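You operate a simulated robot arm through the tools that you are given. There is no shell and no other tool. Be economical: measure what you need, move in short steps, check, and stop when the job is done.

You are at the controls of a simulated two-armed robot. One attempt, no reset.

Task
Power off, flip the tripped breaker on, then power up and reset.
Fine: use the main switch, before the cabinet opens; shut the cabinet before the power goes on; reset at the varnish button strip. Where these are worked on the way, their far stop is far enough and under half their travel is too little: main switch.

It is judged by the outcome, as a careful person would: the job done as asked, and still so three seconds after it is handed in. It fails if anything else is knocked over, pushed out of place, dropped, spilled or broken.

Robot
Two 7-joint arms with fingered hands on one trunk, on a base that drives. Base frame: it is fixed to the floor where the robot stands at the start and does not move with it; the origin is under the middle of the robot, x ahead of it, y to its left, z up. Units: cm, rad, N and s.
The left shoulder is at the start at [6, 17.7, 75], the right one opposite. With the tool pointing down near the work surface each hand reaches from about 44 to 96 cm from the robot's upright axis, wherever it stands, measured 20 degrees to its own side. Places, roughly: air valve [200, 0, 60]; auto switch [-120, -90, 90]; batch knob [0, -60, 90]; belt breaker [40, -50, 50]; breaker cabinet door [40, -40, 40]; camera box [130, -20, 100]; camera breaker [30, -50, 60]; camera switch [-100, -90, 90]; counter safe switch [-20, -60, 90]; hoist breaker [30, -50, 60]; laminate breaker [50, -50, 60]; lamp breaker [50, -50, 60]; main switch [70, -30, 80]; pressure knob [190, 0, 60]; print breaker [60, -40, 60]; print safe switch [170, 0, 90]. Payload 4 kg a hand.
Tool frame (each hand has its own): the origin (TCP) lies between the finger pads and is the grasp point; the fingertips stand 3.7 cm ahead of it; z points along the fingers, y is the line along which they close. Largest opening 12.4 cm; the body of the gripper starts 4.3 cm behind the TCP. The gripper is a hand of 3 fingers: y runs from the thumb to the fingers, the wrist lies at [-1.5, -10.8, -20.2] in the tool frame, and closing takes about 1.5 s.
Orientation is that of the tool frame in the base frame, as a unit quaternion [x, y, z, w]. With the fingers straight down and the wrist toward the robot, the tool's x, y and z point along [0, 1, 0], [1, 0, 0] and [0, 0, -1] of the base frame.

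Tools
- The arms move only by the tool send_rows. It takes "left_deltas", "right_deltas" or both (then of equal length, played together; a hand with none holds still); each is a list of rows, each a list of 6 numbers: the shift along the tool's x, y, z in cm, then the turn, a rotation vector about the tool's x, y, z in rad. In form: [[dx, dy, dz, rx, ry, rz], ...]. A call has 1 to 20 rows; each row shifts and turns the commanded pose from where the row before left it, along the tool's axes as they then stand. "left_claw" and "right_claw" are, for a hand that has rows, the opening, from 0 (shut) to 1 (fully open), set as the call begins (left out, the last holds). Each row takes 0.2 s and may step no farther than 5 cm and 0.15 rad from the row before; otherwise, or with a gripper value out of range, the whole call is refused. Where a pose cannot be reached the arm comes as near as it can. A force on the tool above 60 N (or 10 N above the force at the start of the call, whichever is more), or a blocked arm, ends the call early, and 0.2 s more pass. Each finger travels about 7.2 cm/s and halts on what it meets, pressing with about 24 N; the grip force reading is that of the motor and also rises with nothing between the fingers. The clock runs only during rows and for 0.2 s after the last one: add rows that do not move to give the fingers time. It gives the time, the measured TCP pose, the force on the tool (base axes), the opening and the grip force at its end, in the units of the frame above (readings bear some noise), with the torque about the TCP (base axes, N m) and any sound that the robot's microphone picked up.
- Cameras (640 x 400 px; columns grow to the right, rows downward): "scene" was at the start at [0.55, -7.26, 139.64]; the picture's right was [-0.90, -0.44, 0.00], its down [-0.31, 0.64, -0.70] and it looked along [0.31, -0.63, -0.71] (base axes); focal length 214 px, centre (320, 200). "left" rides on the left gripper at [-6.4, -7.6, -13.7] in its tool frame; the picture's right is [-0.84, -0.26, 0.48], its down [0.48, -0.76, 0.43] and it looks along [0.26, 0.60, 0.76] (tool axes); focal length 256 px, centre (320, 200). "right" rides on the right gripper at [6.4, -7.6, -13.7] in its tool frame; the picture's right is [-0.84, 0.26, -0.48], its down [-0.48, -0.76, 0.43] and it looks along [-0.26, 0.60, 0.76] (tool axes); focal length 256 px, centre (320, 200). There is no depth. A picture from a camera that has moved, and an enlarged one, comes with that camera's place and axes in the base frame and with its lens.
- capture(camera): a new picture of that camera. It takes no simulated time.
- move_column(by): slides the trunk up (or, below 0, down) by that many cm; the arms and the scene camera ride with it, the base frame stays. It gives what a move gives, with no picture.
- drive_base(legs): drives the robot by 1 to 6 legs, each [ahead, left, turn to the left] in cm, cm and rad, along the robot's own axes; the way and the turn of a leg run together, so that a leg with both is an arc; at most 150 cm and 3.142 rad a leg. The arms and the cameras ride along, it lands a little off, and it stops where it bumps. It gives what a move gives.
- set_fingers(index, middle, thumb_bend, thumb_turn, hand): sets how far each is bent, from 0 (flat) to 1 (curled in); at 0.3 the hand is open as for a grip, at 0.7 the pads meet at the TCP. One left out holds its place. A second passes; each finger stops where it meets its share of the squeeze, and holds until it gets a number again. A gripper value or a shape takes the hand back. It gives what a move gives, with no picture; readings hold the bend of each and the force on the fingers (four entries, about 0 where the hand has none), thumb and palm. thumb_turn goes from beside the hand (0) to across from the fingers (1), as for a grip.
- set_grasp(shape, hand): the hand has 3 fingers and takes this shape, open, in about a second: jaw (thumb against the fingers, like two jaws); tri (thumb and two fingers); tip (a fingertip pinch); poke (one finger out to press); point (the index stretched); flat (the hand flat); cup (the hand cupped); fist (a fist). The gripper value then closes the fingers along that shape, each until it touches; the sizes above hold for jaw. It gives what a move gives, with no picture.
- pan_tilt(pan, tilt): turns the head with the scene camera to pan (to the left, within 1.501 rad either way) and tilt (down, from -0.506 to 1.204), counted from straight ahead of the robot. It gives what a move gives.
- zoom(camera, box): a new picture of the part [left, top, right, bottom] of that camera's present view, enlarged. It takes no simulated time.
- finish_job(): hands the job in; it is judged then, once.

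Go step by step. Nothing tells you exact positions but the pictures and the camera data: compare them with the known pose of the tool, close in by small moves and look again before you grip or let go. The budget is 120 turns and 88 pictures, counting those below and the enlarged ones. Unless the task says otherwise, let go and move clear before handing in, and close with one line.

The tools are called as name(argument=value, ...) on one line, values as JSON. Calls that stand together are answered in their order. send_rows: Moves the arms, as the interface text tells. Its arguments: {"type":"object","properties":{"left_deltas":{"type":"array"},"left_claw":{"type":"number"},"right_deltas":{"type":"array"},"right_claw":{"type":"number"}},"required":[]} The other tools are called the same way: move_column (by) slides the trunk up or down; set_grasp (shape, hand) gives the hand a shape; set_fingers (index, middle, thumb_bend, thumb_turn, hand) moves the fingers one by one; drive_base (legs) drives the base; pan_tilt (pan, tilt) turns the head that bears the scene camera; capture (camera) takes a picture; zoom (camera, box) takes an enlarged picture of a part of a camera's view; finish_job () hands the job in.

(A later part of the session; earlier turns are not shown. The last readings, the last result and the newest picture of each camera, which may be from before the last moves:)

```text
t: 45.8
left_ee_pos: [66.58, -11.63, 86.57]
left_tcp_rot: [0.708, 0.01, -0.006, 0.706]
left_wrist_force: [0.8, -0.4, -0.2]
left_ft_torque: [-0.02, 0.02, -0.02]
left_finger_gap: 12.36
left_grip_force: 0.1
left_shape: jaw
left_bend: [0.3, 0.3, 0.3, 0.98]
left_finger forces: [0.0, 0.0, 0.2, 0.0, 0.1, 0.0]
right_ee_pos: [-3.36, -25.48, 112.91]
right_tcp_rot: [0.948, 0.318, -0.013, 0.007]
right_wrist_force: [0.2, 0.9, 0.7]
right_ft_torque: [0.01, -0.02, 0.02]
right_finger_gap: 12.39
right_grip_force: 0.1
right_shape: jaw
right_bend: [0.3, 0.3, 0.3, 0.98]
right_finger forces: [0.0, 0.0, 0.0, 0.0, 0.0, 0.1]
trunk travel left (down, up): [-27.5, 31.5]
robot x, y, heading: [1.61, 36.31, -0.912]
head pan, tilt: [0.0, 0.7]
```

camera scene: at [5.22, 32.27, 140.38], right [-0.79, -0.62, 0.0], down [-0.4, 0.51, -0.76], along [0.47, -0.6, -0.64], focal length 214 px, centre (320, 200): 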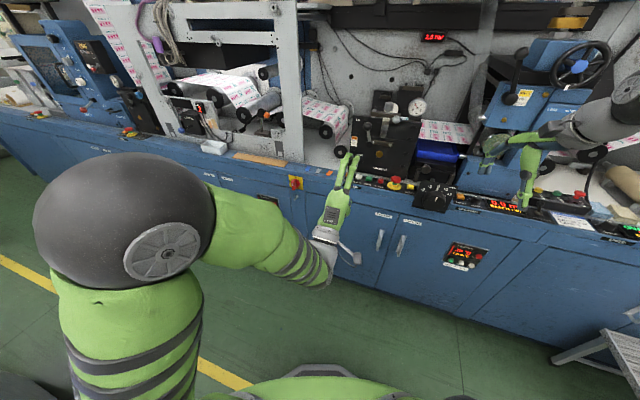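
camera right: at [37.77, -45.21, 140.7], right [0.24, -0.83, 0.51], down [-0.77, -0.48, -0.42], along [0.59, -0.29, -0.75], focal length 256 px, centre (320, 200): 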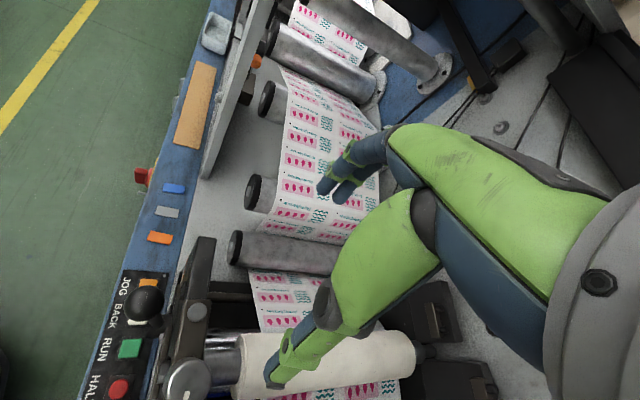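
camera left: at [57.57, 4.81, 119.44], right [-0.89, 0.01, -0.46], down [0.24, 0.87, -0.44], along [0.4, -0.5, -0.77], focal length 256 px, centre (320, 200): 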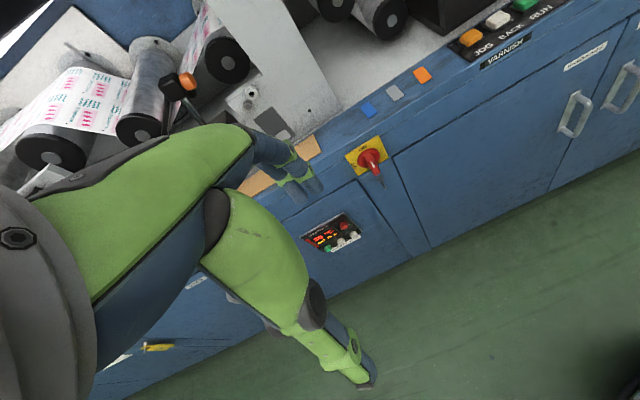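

The fingers now point at the panel. Next I roll the hand a quarter turn clockwise, so the jaw closes sideways across the bar.

send_rows(left_deltas=[[0, 0, 0, 0, 0, 0.1427], [0, 0, 0, 0, 0, 0.1427], [0, 0, 0, 0, 0, 0.1427], [0, 0, 0, 0, 0, 0.1427], [0, 0, 0, 0, 0, 0.1427], [0, 0, 0, 0, 0, 0.1427], [0, 0, 0, 0, 0, 0.1427], [0, 0, 0, 0, 0, 0.1427], [0, 0, 0, 0, 0, 0.1427], [0, 0, 0, 0, 0, 0.1427], [0, 0, 0, 0, 0, 0.1427]])

capture(camera="left")

capture(camera="scene")

```text
t: 48.2
left_ee_pos: [66.58, -11.65, 86.63]
left_tcp_rot: [0.506, -0.496, 0.494, 0.504]
left_wrist_force: [-0.5, -0.2, -0.8]
left_ft_torque: [-0.04, 0.02, 0.01]
left_finger_gap: 12.39
left_grip_force: 0.0
left_shape: jaw
left_bend: [0.3, 0.3, 0.3, 0.98]
left_finger forces: [0.1, 0.1, 0.1, 0.0, 0.1, 0.0]
right_ee_pos: [-3.32, -25.55, 112.97]
right_tcp_rot: [0.948, 0.316, -0.015, 0.007]
right_wrist_force: [0.9, 0.3, -0.3]
right_ft_torque: [0.01, 0.01, -0.01]
right_finger_gap: 12.36
right_grip_force: 0.0
right_shape: jaw
right_bend: [0.3, 0.3, 0.3, 0.98]
right_finger forces: [0.1, 0.0, 0.0, 0.1, 0.0, 0.0]
trunk travel left (down, up): [-27.5, 31.5]
robot x, y, heading: [1.81, 36.2, -0.908]
head pan, tilt: [0.0, 0.7]
```

```text
62 pictures are left
camera left: at [74.0, 2.04, 80.12], right [0.24, -0.48, -0.84], down [0.77, -0.44, 0.47], along [-0.59, -0.76, 0.26], focal length 256 px, centre (320, 200)
```

left: 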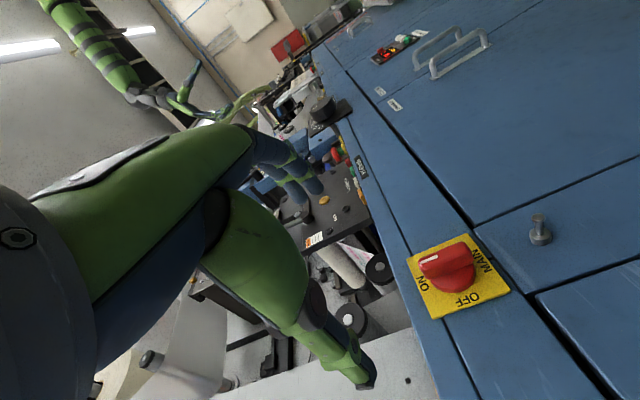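

```text
61 pictures are left
camera scene: at [5.22, 32.26, 140.38], right [-0.79, -0.61, 0.0], down [-0.4, 0.51, -0.76], along [0.47, -0.6, -0.64], focal length 214 px, centre (320, 200)
```

scene: 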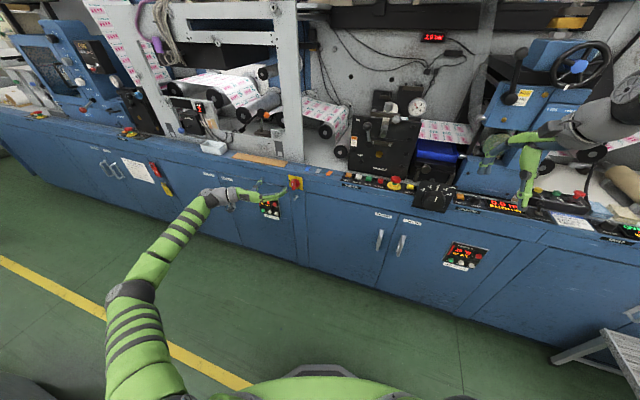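

The knob lines up at about [66.7, -28, 79.3]. I will lower the hand to its height and move in partway, then look.

send_rows(left_deltas=[[-4, 0, 0, 0, 0, 0], [-3.2, 0, 0, 0, 0, 0], [0, 0, 4, 0, 0, 0], [0, 0, 4, 0, 0, 0], [0, 0, 3, 0, 0, 0], [0, 0, 2, 0, 0, 0]])

capture(camera="left")

zoom(camera="scene", box=[200, 130, 360, 240])

```text
t: 49.5
left_ee_pos: [66.37, -23.13, 79.22]
left_tcp_rot: [0.506, -0.497, 0.489, 0.507]
left_wrist_force: [-7.9, 16.4, 0.8]
left_ft_torque: [0.04, -0.03, 1.01]
left_finger_gap: 12.39
left_grip_force: 0.0
left_shape: jaw
left_bend: [0.3, 0.3, 0.3, 0.98]
left_finger forces: [0.1, 0.1, 0.0, 0.1, 17.8, 0.1]
right_ee_pos: [-3.17, -25.36, 112.96]
right_tcp_rot: [0.948, 0.319, -0.014, 0.006]
right_wrist_force: [-0.3, 0.6, -0.3]
right_ft_torque: [0.01, 0.03, 0.01]
right_finger_gap: 12.36
right_grip_force: 0.0
right_shape: jaw
right_bend: [0.3, 0.3, 0.3, 0.98]
right_finger forces: [0.1, 0.0, 0.0, 0.0, 0.1, 0.1]
trunk travel left (down, up): [-27.5, 31.5]
robot x, y, heading: [1.72, 36.49, -0.903]
head pan, tilt: [0.0, 0.7]
stopped in row 6 (left hand): the force on the tool passed its limit at 84 N (the readings are from after the stop); the commanded pose is now the measured one
```

```text
60 pictures are left
camera left: at [73.8, -9.56, 72.73], right [0.23, -0.48, -0.85], down [0.77, -0.45, 0.46], along [-0.6, -0.76, 0.27], focal length 256 px, centre (320, 200)
```

left: 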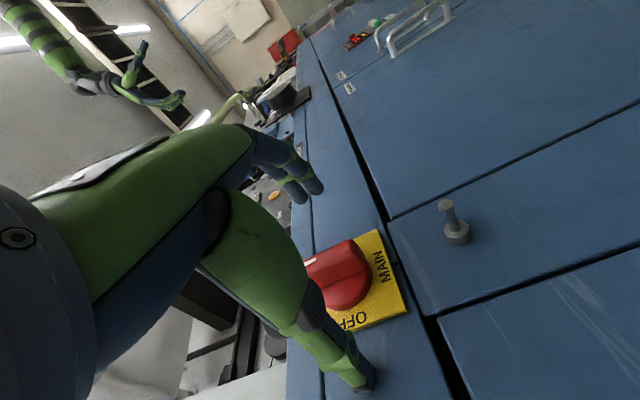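

```text
3.64 times, centred on (280, 185) of scene
camera zoom: at [5.2, 32.42, 140.39], right [-0.79, -0.62, 0.0], down [-0.4, 0.51, -0.77], along [0.47, -0.6, -0.64], focal length 780 px, centre (466, 254)
```

zoom: 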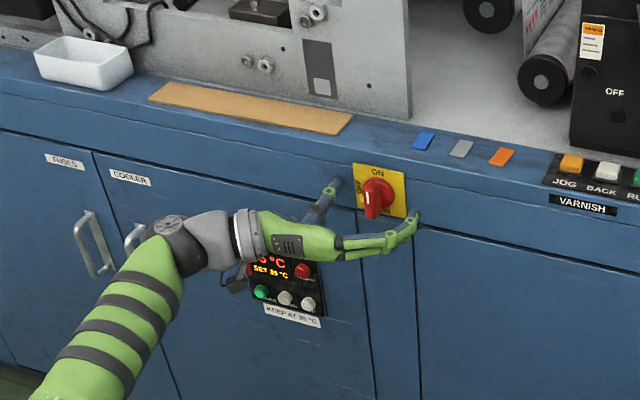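

The thumb touched the panel beside the knob when fully open. I will back off slightly, narrow the jaw, and go in again gently.

send_rows(left_deltas=[[0.3, -0.4, -1.5, 0, 0, 0], [0, 0, 0, 0, 0, 0], [0, 0, 0, 0, 0, 0], [0, 0, 0, 0, 0, 0], [0, 0, 0, 0, 0, 0]], left_claw=0.5)

capture(camera="left")

zoom(camera="scene", box=[260, 150, 340, 210])

```text
t: 50.8
left_ee_pos: [66.72, -21.83, 79.48]
left_tcp_rot: [0.506, -0.497, 0.489, 0.508]
left_wrist_force: [0.1, 0.7, 0.5]
left_ft_torque: [0.01, 0.0, -0.02]
left_finger_gap: 6.26
left_grip_force: 0.1
left_shape: jaw
left_bend: [0.42, 0.46, 0.56, 1.0]
left_finger forces: [0.0, 0.1, 0.1, 0.0, 0.0, 0.0]
right_ee_pos: [-3.19, -25.46, 112.85]
right_tcp_rot: [0.948, 0.318, -0.014, 0.006]
right_wrist_force: [0.3, -0.3, 0.0]
right_ft_torque: [0.01, 0.0, 0.0]
right_finger_gap: 12.39
right_grip_force: 0.1
right_shape: jaw
right_bend: [0.3, 0.3, 0.3, 0.98]
right_finger forces: [0.0, 0.0, 0.0, 0.1, 0.1, 0.0]
trunk travel left (down, up): [-27.5, 31.5]
robot x, y, heading: [2.0, 36.79, -0.913]
head pan, tilt: [0.0, 0.7]
```

```text
58 pictures are left
camera left: at [74.21, -8.29, 72.94], right [0.23, -0.48, -0.85], down [0.77, -0.45, 0.46], along [-0.6, -0.76, 0.27], focal length 256 px, centre (320, 200)
```

left: 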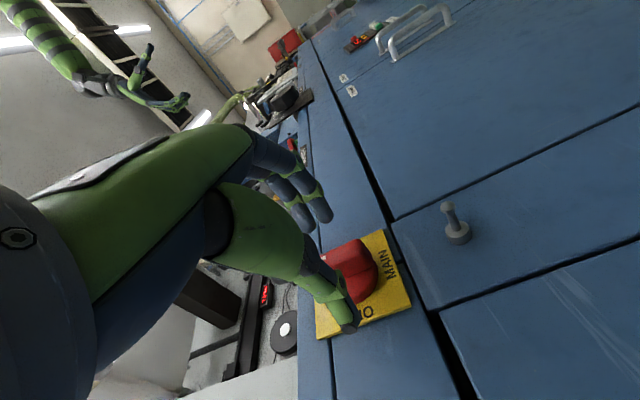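

```text
6.67 times, centred on (300, 180) of scene
camera zoom: at [5.23, 32.29, 140.38], right [-0.79, -0.62, 0.0], down [-0.4, 0.51, -0.76], along [0.47, -0.6, -0.64], focal length 1430 px, centre (453, 333)
```

zoom: 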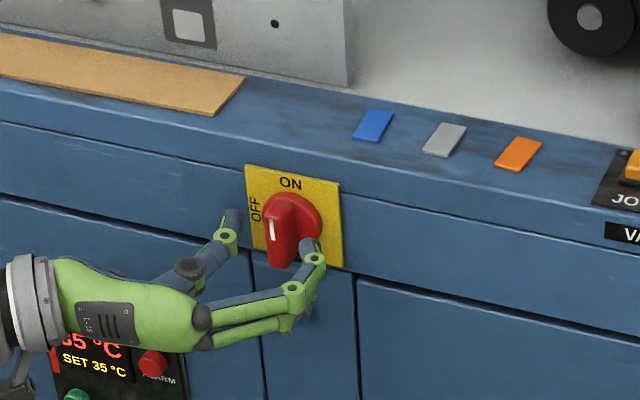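

The jaw straddles the bar. I will advance 2.5 cm in small steps and close.

send_rows(left_deltas=[[0, 0, 0.8, 0, 0, 0], [0, 0, 0.8, 0, 0, 0], [0, 0, 0.8, 0, 0, 0], [0, 0, 0, 0, 0, 0]])

zoom(camera="scene", box=[260, 150, 340, 210])

```text
t: 51.6
left_ee_pos: [67.22, -23.2, 79.33]
left_tcp_rot: [0.508, -0.497, 0.488, 0.506]
left_wrist_force: [-8.1, 22.6, 0.7]
left_ft_torque: [0.01, 0.01, 0.59]
left_finger_gap: 5.79
left_grip_force: 0.0
left_shape: jaw
left_bend: [0.42, 0.46, 0.58, 1.0]
left_finger forces: [0.1, 0.0, 0.0, 0.1, 24.4, 0.1]
right_ee_pos: [-2.93, -25.19, 112.9]
right_tcp_rot: [0.947, 0.32, -0.013, 0.006]
right_wrist_force: [0.3, -0.2, 0.1]
right_ft_torque: [-0.01, 0.0, -0.01]
right_finger_gap: 12.36
right_grip_force: 0.0
right_shape: jaw
right_bend: [0.3, 0.3, 0.3, 0.98]
right_finger forces: [0.1, 0.0, 0.0, 0.1, 0.1, 0.0]
trunk travel left (down, up): [-27.5, 31.5]
robot x, y, heading: [1.79, 37.01, -0.9]
head pan, tilt: [0.0, 0.7]
stopped in row 4 (left hand): the force on the tool passed its limit at 62 N (the readings are from after the stop); the commanded pose is now the measured one
```

```text
6.67 times, centred on (300, 180) of scene
camera zoom: at [5.15, 32.61, 140.39], right [-0.78, -0.62, 0.0], down [-0.4, 0.5, -0.77], along [0.47, -0.6, -0.64], focal length 1430 px, centre (453, 333)
```

zoom: 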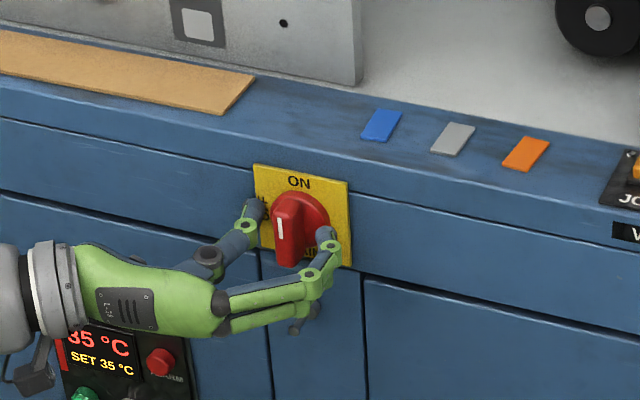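

The thumb tip rests on the plate, so I am deep enough. I will back off a hair and close on the bar.

send_rows(left_deltas=[[0, 0, -0.5, 0, 0, 0], [0, 0, 0, 0, 0, 0], [0, 0, 0, 0, 0, 0], [0, 0, 0, 0, 0, 0], [0, 0, 0, 0, 0, 0], [0, 0, 0, 0, 0, 0], [0, 0, 0, 0, 0, 0]], left_claw=0)

zoom(camera="scene", box=[260, 150, 340, 210])

capture(camera="left")

```text
t: 53.2
left_ee_pos: [66.92, -23.17, 79.3]
left_tcp_rot: [0.508, -0.498, 0.489, 0.505]
left_wrist_force: [-7.2, -1.7, 1.5]
left_ft_torque: [-0.08, 0.02, -0.03]
left_finger_gap: 2.59
left_grip_force: 24.4
left_shape: jaw
left_bend: [0.63, 0.64, 0.61, 1.0]
left_finger forces: [16.9, 10.3, 0.0, 0.0, 18.3, 0.0]
right_ee_pos: [-3.19, -25.35, 112.89]
right_tcp_rot: [0.947, 0.32, -0.014, 0.006]
right_wrist_force: [0.4, 0.8, 0.1]
right_ft_torque: [0.01, 0.01, 0.04]
right_finger_gap: 12.38
right_grip_force: 0.1
right_shape: jaw
right_bend: [0.3, 0.3, 0.3, 0.98]
right_finger forces: [0.0, 0.1, 0.1, 0.0, 0.0, 0.0]
trunk travel left (down, up): [-27.5, 31.5]
robot x, y, heading: [1.77, 36.74, -0.906]
head pan, tilt: [0.0, 0.7]
```

```text
6.67 times, centred on (300, 180) of scene
camera zoom: at [5.14, 32.41, 140.39], right [-0.79, -0.62, 0.0], down [-0.4, 0.51, -0.77], along [0.47, -0.6, -0.64], focal length 1430 px, centre (453, 333)
```

zoom: 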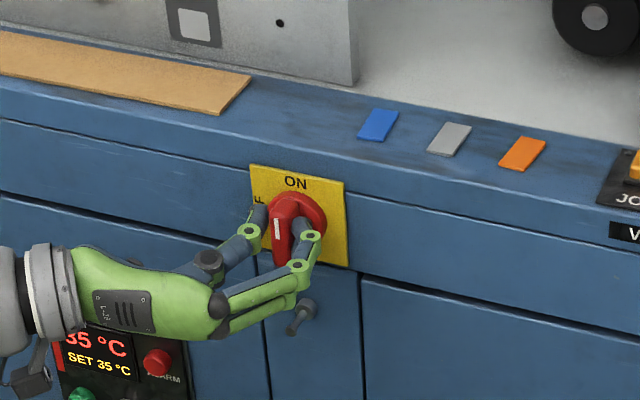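

```text
54 pictures are left
camera left: at [74.46, -9.51, 72.88], right [0.23, -0.48, -0.85], down [0.77, -0.45, 0.46], along [-0.6, -0.76, 0.26], focal length 256 px, centre (320, 200)
```

left: 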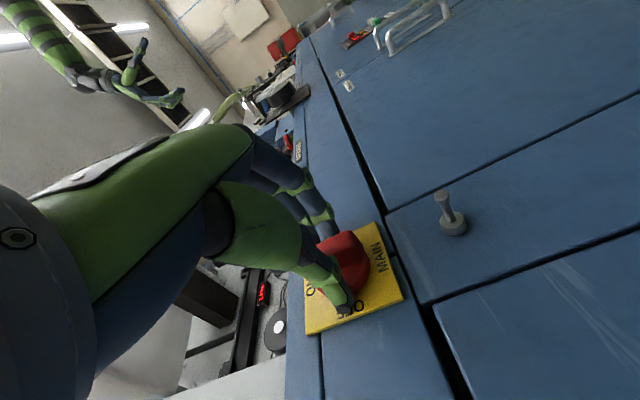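

The bar is gripped. Now I turn it counter-clockwise by a quarter turn.

send_rows(left_deltas=[[0, 0, 0, 0, 0, -0.1427], [0, 0, 0, 0, 0, -0.1427], [0, 0, 0, 0, 0, -0.1427], [0, 0, 0, 0, 0, -0.1427], [0, 0, 0, 0, 0, -0.1427], [0, 0, 0, 0, 0, -0.1427], [0, 0, 0, 0, 0, -0.1427], [0, 0, 0, 0, 0, -0.1427], [0, 0, 0, 0, 0, -0.1427], [0, 0, 0, 0, 0, -0.1427], [0, 0, 0, 0, 0, -0.1427]])

zoom(camera="scene", box=[240, 140, 400, 240])

```text
t: 55.6
left_ee_pos: [67.06, -23.04, 79.38]
left_tcp_rot: [0.711, 0.007, -0.013, 0.703]
left_wrist_force: [-14.9, 11.1, -4.9]
left_ft_torque: [-0.16, -0.11, -0.33]
left_finger_gap: 2.28
left_grip_force: 23.7
left_shape: jaw
left_bend: [0.65, 0.65, 0.62, 1.0]
left_finger forces: [11.2, 9.8, 0.0, 0.0, 27.0, 0.0]
right_ee_pos: [-3.09, -25.22, 112.82]
right_tcp_rot: [0.947, 0.32, -0.014, 0.006]
right_wrist_force: [-0.3, -0.2, -0.2]
right_ft_torque: [-0.02, 0.0, -0.02]
right_finger_gap: 12.37
right_grip_force: 0.1
right_shape: jaw
right_bend: [0.3, 0.3, 0.3, 0.98]
right_finger forces: [0.1, 0.0, 0.0, 0.0, 0.1, 0.1]
trunk travel left (down, up): [-27.5, 31.5]
robot x, y, heading: [1.26, 36.66, -0.908]
head pan, tilt: [0.0, 0.7]
```

```text
4.00 times, centred on (320, 190) of scene
camera zoom: at [5.13, 32.47, 140.39], right [-0.79, -0.62, 0.0], down [-0.4, 0.51, -0.77], along [0.47, -0.6, -0.64], focal length 858 px, centre (320, 240)
```

zoom: 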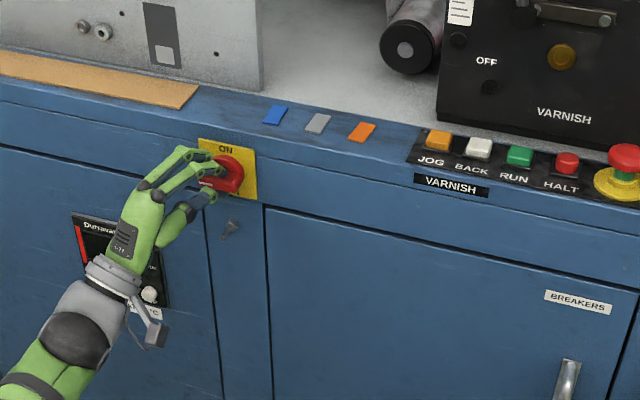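

The mark now points left to OFF. I will push slightly further against the stop, then open, withdraw and check the displays.

send_rows(left_deltas=[[0, 0, 0, 0, 0, -0.12], [0, 0, 0, 0, 0, 0]])

send_rows(left_deltas=[[0, 0, 0, 0, 0, 0], [0, 0, -1, 0, 0, 0], [0, 0, -1, 0, 0, 0], [0, 0, -2, 0, 0, 0], [0, 0, -3, 0, 0, 0], [0, 0, -3, 0, 0, 0]], left_claw=0.6)

capture(camera="scene")

zoom(camera="scene", box=[250, 150, 480, 280])

```text
t: 56.2
left_ee_pos: [67.01, -23.09, 79.35]
left_tcp_rot: [0.709, 0.05, -0.056, 0.702]
left_wrist_force: [-18.2, 14.6, -5.2]
left_ft_torque: [-0.13, -0.2, -0.44]
left_finger_gap: 2.33
left_grip_force: 24.4
left_shape: jaw
left_bend: [0.66, 0.65, 0.62, 1.0]
left_finger forces: [10.6, 13.4, 0.0, 0.0, 28.8, 0.0]
right_ee_pos: [-3.11, -25.29, 112.94]
right_tcp_rot: [0.947, 0.32, -0.013, 0.006]
right_wrist_force: [0.7, -0.4, 0.2]
right_ft_torque: [0.01, 0.01, 0.0]
right_finger_gap: 12.39
right_grip_force: 0.0
right_shape: jaw
right_bend: [0.3, 0.3, 0.3, 0.98]
right_finger forces: [0.0, 0.1, 0.0, 0.1, 0.0, 0.0]
trunk travel left (down, up): [-27.5, 31.5]
robot x, y, heading: [1.92, 36.83, -0.902]
head pan, tilt: [0.0, 0.7]
```

```text
t: 57.6
left_ee_pos: [67.08, -13.16, 79.41]
left_tcp_rot: [0.709, 0.049, -0.055, 0.701]
left_wrist_force: [-1.0, 0.4, -0.7]
left_ft_torque: [-0.01, -0.01, 0.0]
left_finger_gap: 7.42
left_grip_force: 0.0
left_shape: jaw
left_bend: [0.38, 0.42, 0.53, 0.99]
left_finger forces: [0.1, 0.0, 0.0, 0.0, 0.0, 0.1]
right_ee_pos: [-3.12, -25.32, 112.99]
right_tcp_rot: [0.948, 0.319, -0.014, 0.006]
right_wrist_force: [1.0, 0.0, -0.7]
right_ft_torque: [-0.02, 0.01, 0.04]
right_finger_gap: 12.39
right_grip_force: 0.1
right_shape: jaw
right_bend: [0.3, 0.3, 0.3, 0.98]
right_finger forces: [0.0, 0.1, 0.1, 0.0, 0.1, 0.0]
trunk travel left (down, up): [-27.5, 31.5]
robot x, y, heading: [1.75, 36.66, -0.901]
head pan, tilt: [0.0, 0.7]
```

```text
52 pictures are left
camera scene: at [5.21, 32.41, 140.39], right [-0.79, -0.62, 0.0], down [-0.4, 0.51, -0.76], along [0.47, -0.6, -0.64], focal length 214 px, centre (320, 200)
```

scene: 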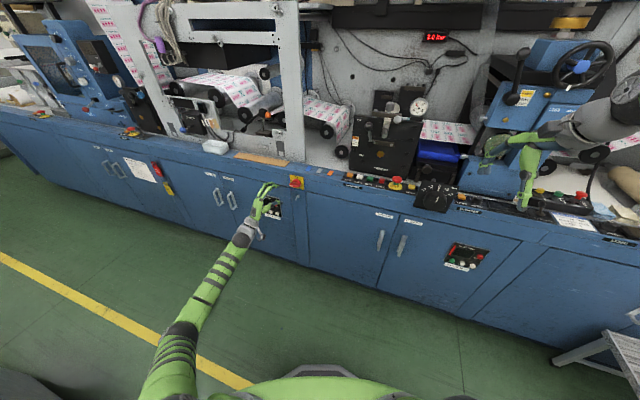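

```text
2.78 times, centred on (365, 215) of scene
camera zoom: at [5.21, 32.41, 140.39], right [-0.79, -0.62, 0.0], down [-0.4, 0.51, -0.76], along [0.47, -0.6, -0.64], focal length 597 px, centre (195, 158)
```

zoom: 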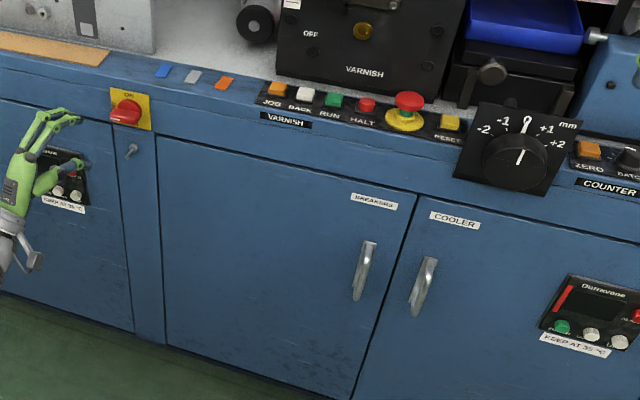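

Power is off: the displays are dark and the knob is at OFF. The machine front is skewed about 0.29 rad. By my triangulation the breaker door's hinge is near x=62, y=-30 and its vertical handle near [23, -38.6, 59]. I will park the left hand high first, so it is out of the door's swing.

send_rows(left_deltas=[[0, 0, -2, 0, 0, 0.12], [0, 2, 0, 0.1427, 0, 0], [0, 2, 0, 0.1427, 0, 0], [0, 2, 0, 0.1427, 0, 0], [0, 2, 0, 0.1427, 0, 0], [0, 0, -2, 0.1427, 0, 0], [0, 0, -2, 0.1427, 0, 0], [0, 0, -2, 0.1427, 0, 0], [0, 0, -2, 0.1427, 0, 0], [0, 0, -2, 0.1427, 0, 0], [0, 0, -3, 0.1427, 0, 0], [0, 0, -3, 0.1427, 0, 0], [0, 0, -4, 0, 0, 0], [0, 0, -4, 0, 0, 0], [0, 0, -4, 0, 0, 0]])

capture(camera="scene")

```text
t: 60.8
left_ee_pos: [68.04, -5.32, 112.61]
left_tcp_rot: [1.0, -0.004, -0.014, -0.006]
left_wrist_force: [-0.7, 0.4, -0.1]
left_ft_torque: [-0.03, 0.02, 0.02]
left_finger_gap: 7.39
left_grip_force: 0.1
left_shape: jaw
left_bend: [0.38, 0.42, 0.53, 0.99]
left_finger forces: [0.1, 0.1, 0.0, 0.1, 0.0, 0.0]
right_ee_pos: [-3.01, -25.41, 112.85]
right_tcp_rot: [0.947, 0.32, -0.013, 0.005]
right_wrist_force: [-0.3, 0.3, 0.6]
right_ft_torque: [0.03, -0.01, -0.01]
right_finger_gap: 12.34
right_grip_force: 0.0
right_shape: jaw
right_bend: [0.3, 0.3, 0.3, 0.98]
right_finger forces: [0.0, 0.0, 0.0, 0.0, 0.0, 0.0]
trunk travel left (down, up): [-27.5, 31.5]
robot x, y, heading: [1.88, 36.66, -0.905]
head pan, tilt: [0.0, 0.7]
```

```text
50 pictures are left
camera scene: at [5.2, 32.39, 140.38], right [-0.79, -0.62, 0.0], down [-0.4, 0.51, -0.76], along [0.47, -0.6, -0.64], focal length 214 px, centre (320, 200)
```

scene: 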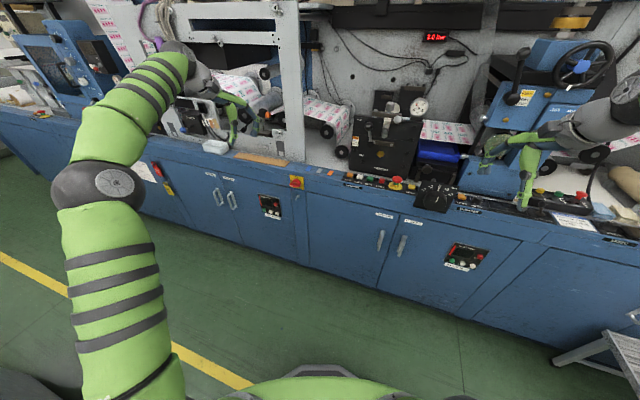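

The left arm is parked. Now the right hand: yaw it square to the door, bring it in front of the handle, and turn its fingers forward.

send_rows(right_deltas=[[0, 0, 0, 0, 0, 0.119], [0, 0, 0, 0, 0, 0.119], [0, 0, 0, 0, 0, 0.12], [3, 0.4, 3.5, 0, 0, 0], [3, 0.4, 3.5, 0, 0, 0], [3, 0.4, 3.5, 0, 0, 0], [3, 0.4, 3.5, 0, 0, 0], [3, 0.4, 3.5, 0, 0, 0], [3, 0.4, 3.5, 0, 0, 0], [2, 0.4, 3.5, 0, 0, 0], [0, 0, 3.5, 0, 0, 0]])

send_rows(right_deltas=[[0, 0, 0, -0.1427, 0, 0], [0, 0, 0, -0.1427, 0, 0], [0, 0, 0, -0.1427, 0, 0], [0, 0, 0, -0.1427, 0, 0], [0, 0, 0, -0.1427, 0, 0], [0, 0, 0, -0.1427, 0, 0], [0, 0, 0, -0.1427, 0, 0], [0, 0, 0, -0.1427, 0, 0], [0, 0, 0, -0.1427, 0, 0], [0, 0, 0, -0.1427, 0, 0], [0, 0, 0, -0.1427, 0, 0]])

```text
t: 63.2
left_ee_pos: [68.05, -5.31, 112.5]
left_tcp_rot: [1.0, -0.003, -0.014, -0.005]
left_wrist_force: [-0.3, 1.0, -0.5]
left_ft_torque: [-0.01, -0.05, -0.01]
left_finger_gap: 7.39
left_grip_force: 0.0
left_shape: jaw
left_bend: [0.38, 0.42, 0.53, 0.99]
left_finger forces: [0.1, 0.1, 0.0, 0.0, 0.0, 0.1]
right_ee_pos: [16.33, -22.58, 84.3]
right_tcp_rot: [0.989, 0.146, -0.014, 0.009]
right_wrist_force: [-0.9, 0.4, -0.4]
right_ft_torque: [0.0, 0.01, 0.01]
right_finger_gap: 12.37
right_grip_force: 0.0
right_shape: jaw
right_bend: [0.3, 0.3, 0.3, 0.98]
right_finger forces: [0.1, 0.0, 0.0, 0.0, 0.1, 0.1]
trunk travel left (down, up): [-27.5, 31.5]
robot x, y, heading: [1.38, 36.54, -0.903]
head pan, tilt: [0.0, 0.7]
```

```text
t: 65.6
left_ee_pos: [68.16, -5.3, 112.41]
left_tcp_rot: [1.0, -0.003, -0.015, -0.005]
left_wrist_force: [-0.3, 0.4, 0.9]
left_ft_torque: [0.0, 0.03, -0.01]
left_finger_gap: 7.41
left_grip_force: 0.0
left_shape: jaw
left_bend: [0.38, 0.42, 0.53, 0.99]
left_finger forces: [0.1, 0.0, 0.0, 0.0, 0.1, 0.0]
right_ee_pos: [23.61, -30.59, 93.7]
right_tcp_rot: [0.698, 0.114, 0.091, 0.701]
right_wrist_force: [-0.8, 0.5, -0.7]
right_ft_torque: [-0.03, -0.01, -0.01]
right_finger_gap: 12.39
right_grip_force: 0.1
right_shape: jaw
right_bend: [0.3, 0.3, 0.3, 0.98]
right_finger forces: [0.0, 0.0, 0.0, 0.1, 0.0, 0.0]
right hand out of reach, approached as far as the arm can: row 6, 9, 10, 11
trunk travel left (down, up): [-27.5, 31.5]
robot x, y, heading: [1.65, 36.68, -0.901]
head pan, tilt: [0.0, 0.7]
```

It drifted a bit near its limit but is free of contact. Now I roll it so the jaw closes horizontally, then check.

send_rows(right_deltas=[[0, 0, 0, 0, 0, -0.1427], [0, 0, 0, 0, 0, -0.1427], [0, 0, 0, 0, 0, -0.1427], [0, 0, 0, 0, 0, -0.1427], [0, 0, 0, 0, 0, -0.1427], [0, 0, 0, 0, 0, -0.1427], [0, 0, 0, 0, 0, -0.1427], [0, 0, 0, 0, 0, -0.1427], [0, 0, 0, 0, 0, -0.1427], [0, 0, 0, 0, 0, -0.1427], [0, 0, 0, 0, 0, -0.1427]])

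send_rows(right_deltas=[[4, 0, 0, 0, 0, 0], [4, 0, 0, 0, 0, 0], [4, 0, 0, 0, 0, 0], [4, 0, 0, 0, 0, 0], [4, 0, 0, 0, 0, 0], [4, 0, 0, 0, 0, 0], [4, 0, 0, 0, 0, 0]])

capture(camera="scene")

capture(camera="right")

```text
t: 68.0
left_ee_pos: [68.07, -5.35, 112.4]
left_tcp_rot: [1.0, -0.003, -0.014, -0.006]
left_wrist_force: [0.5, 0.4, -0.4]
left_ft_torque: [-0.02, 0.0, -0.02]
left_finger_gap: 7.44
left_grip_force: 0.0
left_shape: jaw
left_bend: [0.38, 0.42, 0.53, 0.99]
left_finger forces: [0.1, 0.1, 0.0, 0.0, 0.1, 0.0]
right_ee_pos: [26.96, -26.16, 80.3]
right_tcp_rot: [0.41, 0.561, -0.435, 0.573]
right_wrist_force: [-0.5, 0.0, 0.8]
right_ft_torque: [0.04, -0.03, -0.04]
right_finger_gap: 12.39
right_grip_force: 0.1
right_shape: jaw
right_bend: [0.3, 0.3, 0.3, 0.98]
right_finger forces: [0.1, 0.0, 0.0, 0.1, 0.0, 0.0]
right hand out of reach, approached as far as the arm can: row 6, 7, 8, 9, 10, 11
trunk travel left (down, up): [-27.5, 31.5]
robot x, y, heading: [1.55, 36.26, -0.904]
head pan, tilt: [0.0, 0.7]
```

```text
t: 69.6
left_ee_pos: [68.15, -5.24, 112.49]
left_tcp_rot: [1.0, -0.003, -0.014, -0.006]
left_wrist_force: [-0.6, 0.4, -0.7]
left_ft_torque: [0.02, 0.01, -0.05]
left_finger_gap: 7.43
left_grip_force: 0.0
left_shape: jaw
left_bend: [0.38, 0.42, 0.53, 0.99]
left_finger forces: [0.0, 0.0, 0.0, 0.0, 0.0, 0.1]
right_ee_pos: [25.97, -26.93, 52.37]
right_tcp_rot: [0.411, 0.569, -0.433, 0.565]
right_wrist_force: [-0.7, -0.2, 0.3]
right_ft_torque: [0.0, 0.01, -0.03]
right_finger_gap: 12.39
right_grip_force: 0.2
right_shape: jaw
right_bend: [0.3, 0.3, 0.3, 0.98]
right_finger forces: [0.0, 0.1, 0.1, 0.1, 0.0, 0.0]
trunk travel left (down, up): [-27.5, 31.5]
robot x, y, heading: [1.82, 36.82, -0.905]
head pan, tilt: [0.0, 0.7]
```

```text
49 pictures are left
camera scene: at [5.23, 32.41, 140.39], right [-0.79, -0.62, 0.0], down [-0.4, 0.51, -0.76], along [0.47, -0.6, -0.64], focal length 214 px, centre (320, 200)
```

scene: 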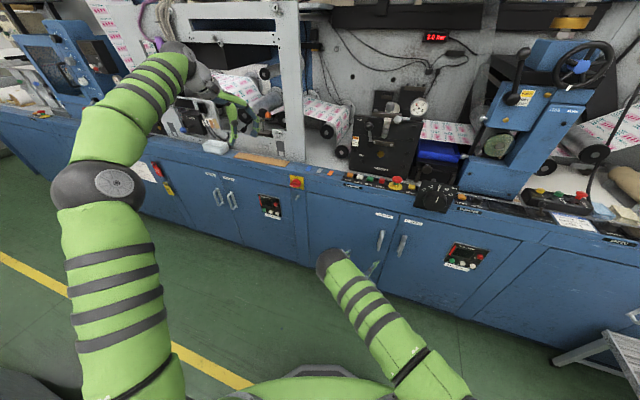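

```text
48 pictures are left
camera right: at [14.66, -16.15, 45.88], right [0.13, 0.55, 0.82], down [-0.59, -0.62, 0.51], along [0.8, -0.55, 0.25], focal length 256 px, centre (320, 200)
```

right: 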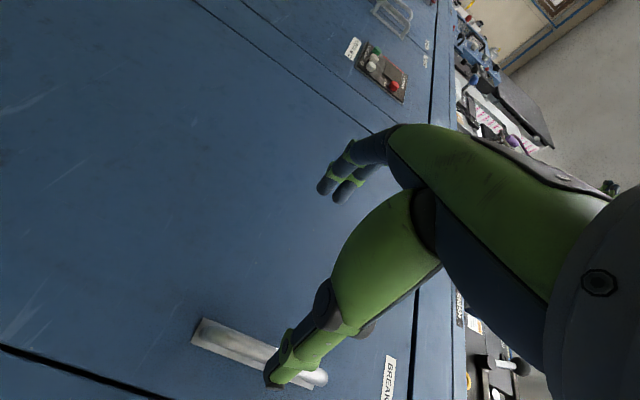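

The handle shows beside the thumb and triangulates to about [23.3, -38.7, 54]. I will shift 6 cm sideways and up a little to center on it.

send_rows(right_deltas=[[-1, -3, 0, 0, 0, 0], [-1, -3, 0, 0, 0, 0], [0, 0, 3, 0, 0, 0], [0, 0, 1, 0, 0, 0]])

capture(camera="right")

```text
t: 70.6
left_ee_pos: [68.1, -5.32, 112.42]
left_tcp_rot: [1.0, -0.003, -0.014, -0.005]
left_wrist_force: [-0.4, -0.1, 0.0]
left_ft_torque: [-0.04, -0.01, 0.02]
left_finger_gap: 7.46
left_grip_force: 0.0
left_shape: jaw
left_bend: [0.38, 0.42, 0.53, 0.99]
left_finger forces: [0.1, 0.0, 0.0, 0.0, 0.0, 0.0]
right_ee_pos: [21.53, -32.49, 54.52]
right_tcp_rot: [0.411, 0.57, -0.431, 0.566]
right_wrist_force: [0.1, -0.7, 0.1]
right_ft_torque: [0.02, 0.02, -0.02]
right_finger_gap: 12.4
right_grip_force: 0.2
right_shape: jaw
right_bend: [0.3, 0.3, 0.3, 0.98]
right_finger forces: [0.1, 0.0, 0.0, 0.0, 0.1, 0.0]
trunk travel left (down, up): [-27.5, 31.5]
robot x, y, heading: [1.83, 36.69, -0.902]
head pan, tilt: [0.0, 0.7]
```

```text
47 pictures are left
camera right: at [10.28, -21.7, 48.1], right [0.13, 0.55, 0.82], down [-0.59, -0.63, 0.51], along [0.8, -0.55, 0.25], focal length 256 px, centre (320, 200)
```

right: 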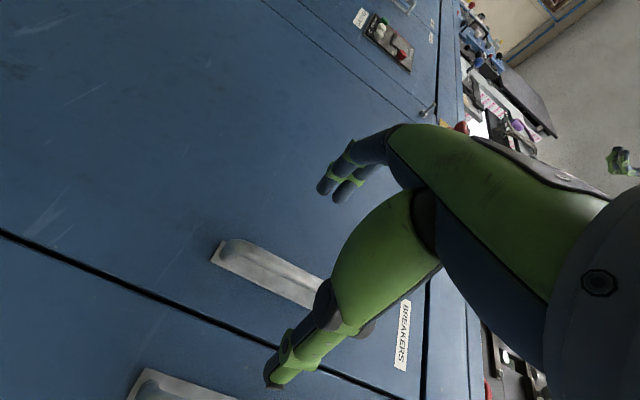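

The jaw is centered on the handle laterally. I will narrow the jaw and advance about 5 cm in gentle steps, then close.

send_rows(right_deltas=[[0, 0, 1, 0, 0, 0], [0, 0, 1, 0, 0, 0], [0, 0, 1, 0, 0, 0], [0, 0, 1, 0, 0, 0], [0, 0, 0.6, 0, 0, 0], [0, 0, 0.5, 0, 0, 0]], right_claw=0.6)

send_rows(right_deltas=[[0, 0, 0, 0, 0, 0], [0, 0, 0, 0, 0, 0], [0, 0, 0, 0, 0, 0], [0, 0, 0, 0, 0, 0], [0, 0, 0, 0, 0, 0], [0, 0, 0, 0, 0, 0]], right_claw=0)

capture(camera="right")

```text
t: 72.0
left_ee_pos: [68.11, -5.3, 112.52]
left_tcp_rot: [1.0, -0.003, -0.014, -0.005]
left_wrist_force: [0.2, -0.9, 0.4]
left_ft_torque: [0.0, 0.01, 0.01]
left_finger_gap: 7.42
left_grip_force: 0.1
left_shape: jaw
left_bend: [0.38, 0.42, 0.53, 0.99]
left_finger forces: [0.1, 0.1, 0.1, 0.0, 0.0, 0.1]
right_ee_pos: [23.07, -37.24, 54.63]
right_tcp_rot: [0.411, 0.57, -0.432, 0.565]
right_wrist_force: [0.1, 0.8, -0.5]
right_ft_torque: [0.01, -0.01, -0.03]
right_finger_gap: 7.5
right_grip_force: 0.1
right_shape: jaw
right_bend: [0.38, 0.42, 0.53, 0.99]
right_finger forces: [0.1, 0.0, 0.0, 0.0, 0.0, 0.1]
trunk travel left (down, up): [-27.5, 31.5]
robot x, y, heading: [1.7, 36.92, -0.896]
head pan, tilt: [0.0, 0.7]
```

```text
t: 73.4
left_ee_pos: [68.04, -5.46, 112.46]
left_tcp_rot: [1.0, -0.003, -0.014, -0.005]
left_wrist_force: [0.4, -0.3, 0.3]
left_ft_torque: [0.02, -0.01, 0.0]
left_finger_gap: 7.41
left_grip_force: 0.0
left_shape: jaw
left_bend: [0.38, 0.42, 0.53, 0.99]
left_finger forces: [0.1, 0.1, 0.0, 0.0, 0.1, 0.1]
right_ee_pos: [23.15, -37.21, 54.59]
right_tcp_rot: [0.411, 0.57, -0.432, 0.564]
right_wrist_force: [-4.4, -1.6, 1.3]
right_ft_torque: [-0.02, -0.06, 0.03]
right_finger_gap: 0.53
right_grip_force: 24.6
right_shape: jaw
right_bend: [0.7, 0.7, 0.64, 1.0]
right_finger forces: [14.9, 6.6, 0.0, 0.0, 29.1, 0.1]
trunk travel left (down, up): [-27.5, 31.5]
robot x, y, heading: [1.92, 36.86, -0.897]
head pan, tilt: [0.0, 0.7]
```

```text
46 pictures are left
camera right: at [11.76, -26.4, 48.18], right [0.13, 0.55, 0.82], down [-0.59, -0.62, 0.51], along [0.8, -0.55, 0.25], focal length 256 px, centre (320, 200)
```

right: 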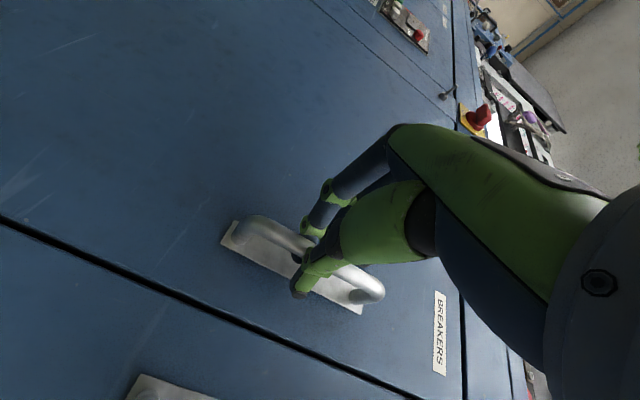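

I have the handle rod. I will first pull 1.6 cm along the door's arc with the arm to see that it comes free.

send_rows(right_deltas=[[0, 0.1, -0.8, 0.02, 0, 0], [0, 0.1, -0.8, 0.02, 0, 0], [0, 0.2, -1.6, 0.04, 0, 0], [0, 0.2, -1.6, 0.04, 0, 0]])

capture(camera="right")

```text
t: 74.4
left_ee_pos: [68.05, -5.29, 112.51]
left_tcp_rot: [1.0, -0.004, -0.015, -0.006]
left_wrist_force: [0.3, -1.1, -0.4]
left_ft_torque: [0.04, 0.03, 0.02]
left_finger_gap: 7.38
left_grip_force: 0.0
left_shape: jaw
left_bend: [0.38, 0.42, 0.53, 0.99]
left_finger forces: [0.0, 0.0, 0.0, 0.0, 0.0, 0.0]
right_ee_pos: [22.47, -32.37, 54.62]
right_tcp_rot: [0.445, 0.543, -0.466, 0.539]
right_wrist_force: [-7.4, -0.7, 1.0]
right_ft_torque: [0.03, -0.02, -0.02]
right_finger_gap: 0.56
right_grip_force: 24.2
right_shape: jaw
right_bend: [0.7, 0.7, 0.64, 1.0]
right_finger forces: [15.0, 6.6, 0.0, 0.0, 31.5, 0.1]
trunk travel left (down, up): [-27.5, 31.5]
robot x, y, heading: [1.67, 36.76, -0.903]
head pan, tilt: [0.0, 0.7]
```

```text
45 pictures are left
camera right: at [12.58, -20.38, 48.1], right [0.19, 0.54, 0.82], down [-0.66, -0.55, 0.51], along [0.72, -0.64, 0.25], focal length 256 px, centre (320, 200)
```

right: 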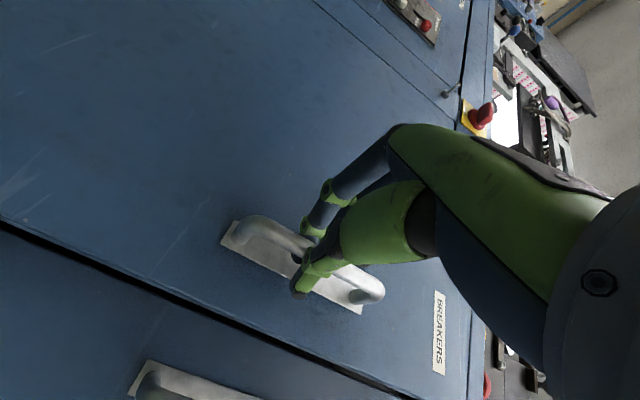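

The door is coming open easily. I will continue along the arc.

send_rows(right_deltas=[[0, 0.5, -3.2, 0.08, 0, 0], [0, 0.5, -3.2, 0.08, 0, 0], [0, 0.5, -3.2, 0.08, 0, 0], [0, 0.5, -3.2, 0.08, 0, 0]])

```text
t: 75.4
left_ee_pos: [68.03, -5.21, 112.61]
left_tcp_rot: [1.0, -0.003, -0.014, -0.004]
left_wrist_force: [0.3, -0.2, 0.4]
left_ft_torque: [0.03, -0.03, 0.04]
left_finger_gap: 7.41
left_grip_force: 0.0
left_shape: jaw
left_bend: [0.38, 0.42, 0.53, 0.99]
left_finger forces: [0.1, 0.0, 0.0, 0.0, 0.0, 0.0]
right_ee_pos: [23.94, -19.41, 54.46]
right_tcp_rot: [-0.524, -0.461, 0.547, -0.462]
right_wrist_force: [-11.9, 2.4, 10.7]
right_ft_torque: [-0.16, -0.01, -0.18]
right_finger_gap: 0.62
right_grip_force: 24.2
right_shape: jaw
right_bend: [0.7, 0.7, 0.64, 1.0]
right_finger forces: [16.2, 7.7, 0.1, 0.0, 37.1, 0.0]
trunk travel left (down, up): [-27.5, 31.5]
robot x, y, heading: [1.57, 36.83, -0.903]
head pan, tilt: [0.0, 0.7]
```

The hand tracks the predicted arc. I continue.

send_rows(right_deltas=[[0, 0.5, -3.2, 0.08, 0, 0], [0, 0.5, -3.2, 0.08, 0, 0], [0, 0.5, -3.2, 0.08, 0, 0]])

capture(camera="scene")

```text
t: 76.2
left_ee_pos: [68.06, -5.22, 112.57]
left_tcp_rot: [1.0, -0.003, -0.015, -0.005]
left_wrist_force: [0.0, 0.8, 0.2]
left_ft_torque: [-0.02, 0.0, -0.03]
left_finger_gap: 7.41
left_grip_force: 0.1
left_shape: jaw
left_bend: [0.38, 0.42, 0.53, 0.99]
left_finger forces: [0.1, 0.0, 0.1, 0.0, 0.0, 0.0]
right_ee_pos: [27.49, -10.25, 54.2]
right_tcp_rot: [-0.576, -0.391, 0.597, -0.398]
right_wrist_force: [-8.3, 4.8, 23.9]
right_ft_torque: [-0.48, 0.07, -0.1]
right_finger_gap: 0.61
right_grip_force: 24.0
right_shape: jaw
right_bend: [0.7, 0.7, 0.63, 1.0]
right_finger forces: [18.1, 8.3, 0.1, 0.0, 36.6, 0.0]
trunk travel left (down, up): [-27.5, 31.5]
robot x, y, heading: [2.06, 36.54, -0.898]
head pan, tilt: [0.0, 0.7]
```

```text
44 pictures are left
camera scene: at [5.14, 32.55, 140.41], right [-0.79, -0.62, 0.0], down [-0.4, 0.5, -0.77], along [0.47, -0.6, -0.64], focal length 214 px, centre (320, 200)
```

scene: 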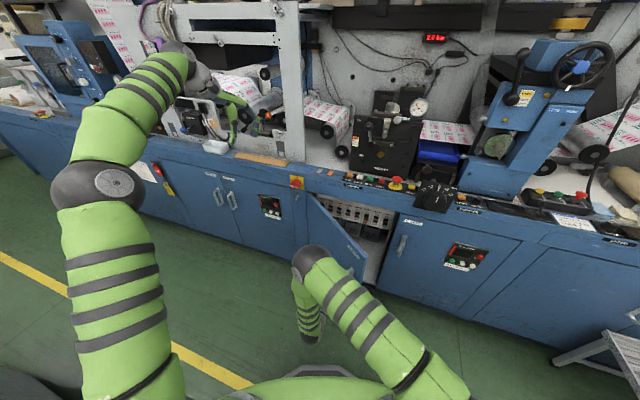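

The breakers show inside. I will pull the door wider.

send_rows(right_deltas=[[0, 0.5, -3.2, 0.08, 0, 0], [0, 0.5, -3.2, 0.08, 0, 0], [0, 0.5, -3.2, 0.08, 0, 0], [0, 0.5, -3.2, 0.08, 0, 0]])

zoom(camera="scene", box=[270, 160, 430, 300])

```text
t: 77.2
left_ee_pos: [68.07, -5.12, 112.48]
left_tcp_rot: [1.0, -0.003, -0.014, -0.005]
left_wrist_force: [-0.4, -0.3, 0.1]
left_ft_torque: [0.01, 0.0, -0.02]
left_finger_gap: 7.42
left_grip_force: 0.1
left_shape: jaw
left_bend: [0.38, 0.42, 0.53, 0.99]
left_finger forces: [0.1, 0.0, 0.1, 0.1, 0.0, 0.1]
right_ee_pos: [35.4, -0.08, 54.08]
right_tcp_rot: [-0.631, -0.291, 0.653, -0.301]
right_wrist_force: [-5.1, 4.4, 28.3]
right_ft_torque: [-0.54, 0.26, -0.1]
right_finger_gap: 0.57
right_grip_force: 24.2
right_shape: jaw
right_bend: [0.7, 0.7, 0.63, 1.0]
right_finger forces: [18.4, 7.7, 0.0, 0.0, 34.9, 0.1]
trunk travel left (down, up): [-27.5, 31.5]
robot x, y, heading: [1.5, 36.48, -0.906]
head pan, tilt: [0.0, 0.7]
```

```text
2.86 times, centred on (350, 230) of scene
camera zoom: at [5.12, 32.55, 140.4], right [-0.79, -0.62, 0.0], down [-0.4, 0.5, -0.77], along [0.47, -0.6, -0.64], focal length 613 px, centre (234, 114)
```

zoom: 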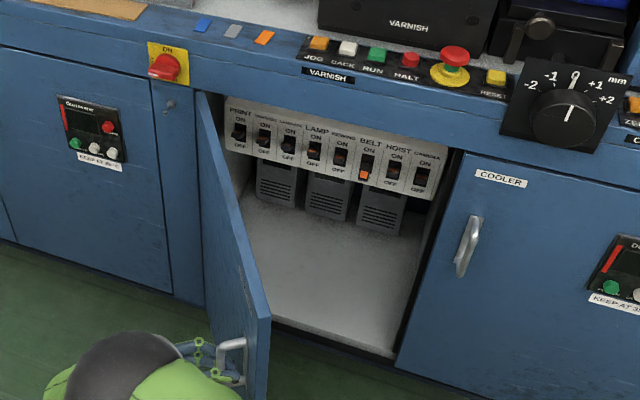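

The door is most of the way open; BELT looks different from its neighbours. I will open a bit further, then zoom on the breakers.

send_rows(right_deltas=[[0, 0.5, -3.2, 0.08, 0, 0], [0, 0.5, -3.2, 0.08, 0, 0], [0, 0.5, -3.2, 0.08, 0, 0], [0, 0.5, -3.2, 0.08, 0, 0]])

zoom(camera="scene", box=[310, 180, 390, 230])

```text
t: 78.2
left_ee_pos: [68.11, -5.41, 112.2]
left_tcp_rot: [1.0, -0.004, -0.015, -0.006]
left_wrist_force: [0.1, 0.7, 0.7]
left_ft_torque: [-0.01, -0.04, 0.0]
left_finger_gap: 7.42
left_grip_force: 0.2
left_shape: jaw
left_bend: [0.38, 0.42, 0.53, 0.99]
left_finger forces: [0.1, 0.0, 0.0, 0.0, 0.0, 0.0]
right_ee_pos: [42.24, 5.47, 54.65]
right_tcp_rot: [-0.671, -0.189, 0.691, -0.192]
right_wrist_force: [-2.5, 3.5, -24.4]
right_ft_torque: [0.36, -0.36, 0.02]
right_finger_gap: 0.26
right_grip_force: 23.8
right_shape: jaw
right_bend: [0.7, 0.7, 0.65, 1.0]
right_finger forces: [17.6, 9.7, 0.0, 0.0, 31.8, 0.1]
right hand out of reach, approached as far as the arm can: row 3, 4
trunk travel left (down, up): [-27.5, 31.5]
robot x, y, heading: [1.9, 36.52, -0.902]
head pan, tilt: [0.0, 0.7]
```

```text
8.00 times, centred on (350, 205) of scene
camera zoom: at [5.31, 32.36, 140.27], right [-0.79, -0.62, 0.0], down [-0.4, 0.51, -0.76], along [0.47, -0.6, -0.64], focal length 1716 px, centre (80, 160)
```

zoom: 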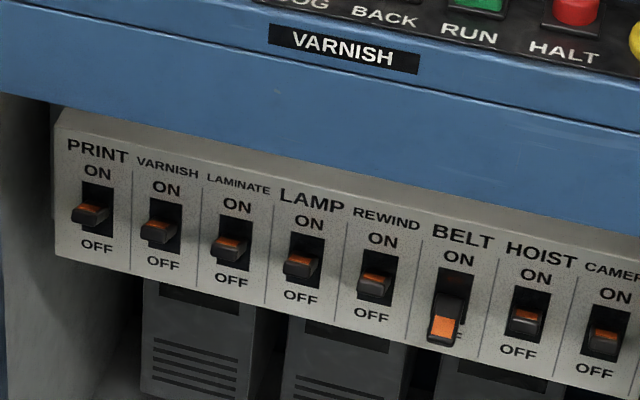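

BELT's lever sits down with its orange showing while all others match each other, so it is the tripped one (near [37, -50, 55]). I will release the door handle and back away gently, and see whether the door stays.

send_rows(right_deltas=[[0, 0, 0, 0, 0, 0], [0, 0, 0, 0, 0, 0], [0, 0, 0, 0, 0, 0], [0, 0, -2, 0, 0, 0], [0, 0, -3, 0, 0, 0], [0, 0, -3, 0, 0, 0]], right_claw=0.7)

capture(camera="scene")

capture(camera="right")

```text
t: 79.6
left_ee_pos: [68.04, -5.29, 112.44]
left_tcp_rot: [1.0, -0.004, -0.013, -0.006]
left_wrist_force: [-0.4, -0.1, 0.6]
left_ft_torque: [0.01, 0.01, 0.01]
left_finger_gap: 7.42
left_grip_force: 0.0
left_shape: jaw
left_bend: [0.38, 0.42, 0.53, 0.99]
left_finger forces: [0.0, 0.0, 0.1, 0.1, 0.0, 0.0]
right_ee_pos: [44.28, 8.45, 58.65]
right_tcp_rot: [-0.671, -0.186, 0.69, -0.196]
right_wrist_force: [-0.6, 0.2, -0.3]
right_ft_torque: [-0.03, 0.0, -0.01]
right_finger_gap: 8.7
right_grip_force: 0.0
right_shape: jaw
right_bend: [0.35, 0.38, 0.5, 0.99]
right_finger forces: [0.0, 0.0, 0.0, 0.0, 0.1, 0.1]
right hand out of reach, approached as far as the arm can: row 4, 5, 6
trunk travel left (down, up): [-27.5, 31.5]
robot x, y, heading: [1.88, 36.86, -0.901]
head pan, tilt: [0.0, 0.7]
```

```text
41 pictures are left
camera scene: at [5.23, 32.42, 140.38], right [-0.79, -0.62, 0.0], down [-0.4, 0.51, -0.76], along [0.47, -0.6, -0.64], focal length 214 px, centre (320, 200)
```

scene: 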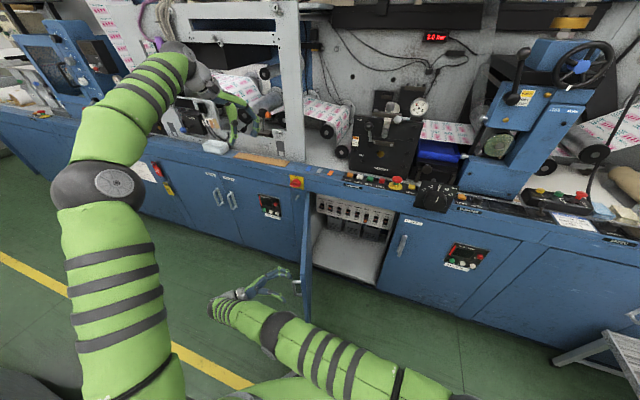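

```text
40 pictures are left
camera right: at [51.75, 21.93, 51.71], right [0.56, 0.05, 0.82], down [-0.76, 0.43, 0.49], along [-0.33, -0.9, 0.28], focal length 256 px, centre (320, 200)
```

right: 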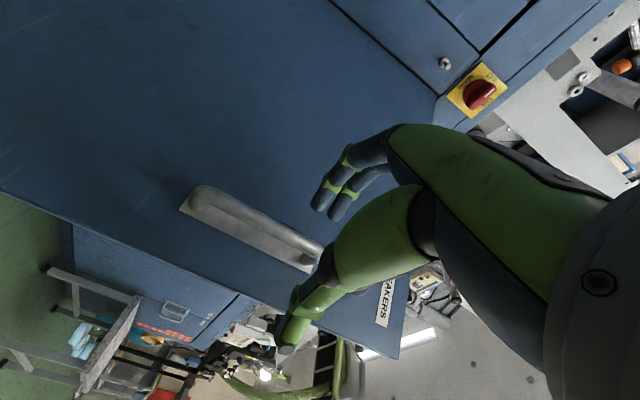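

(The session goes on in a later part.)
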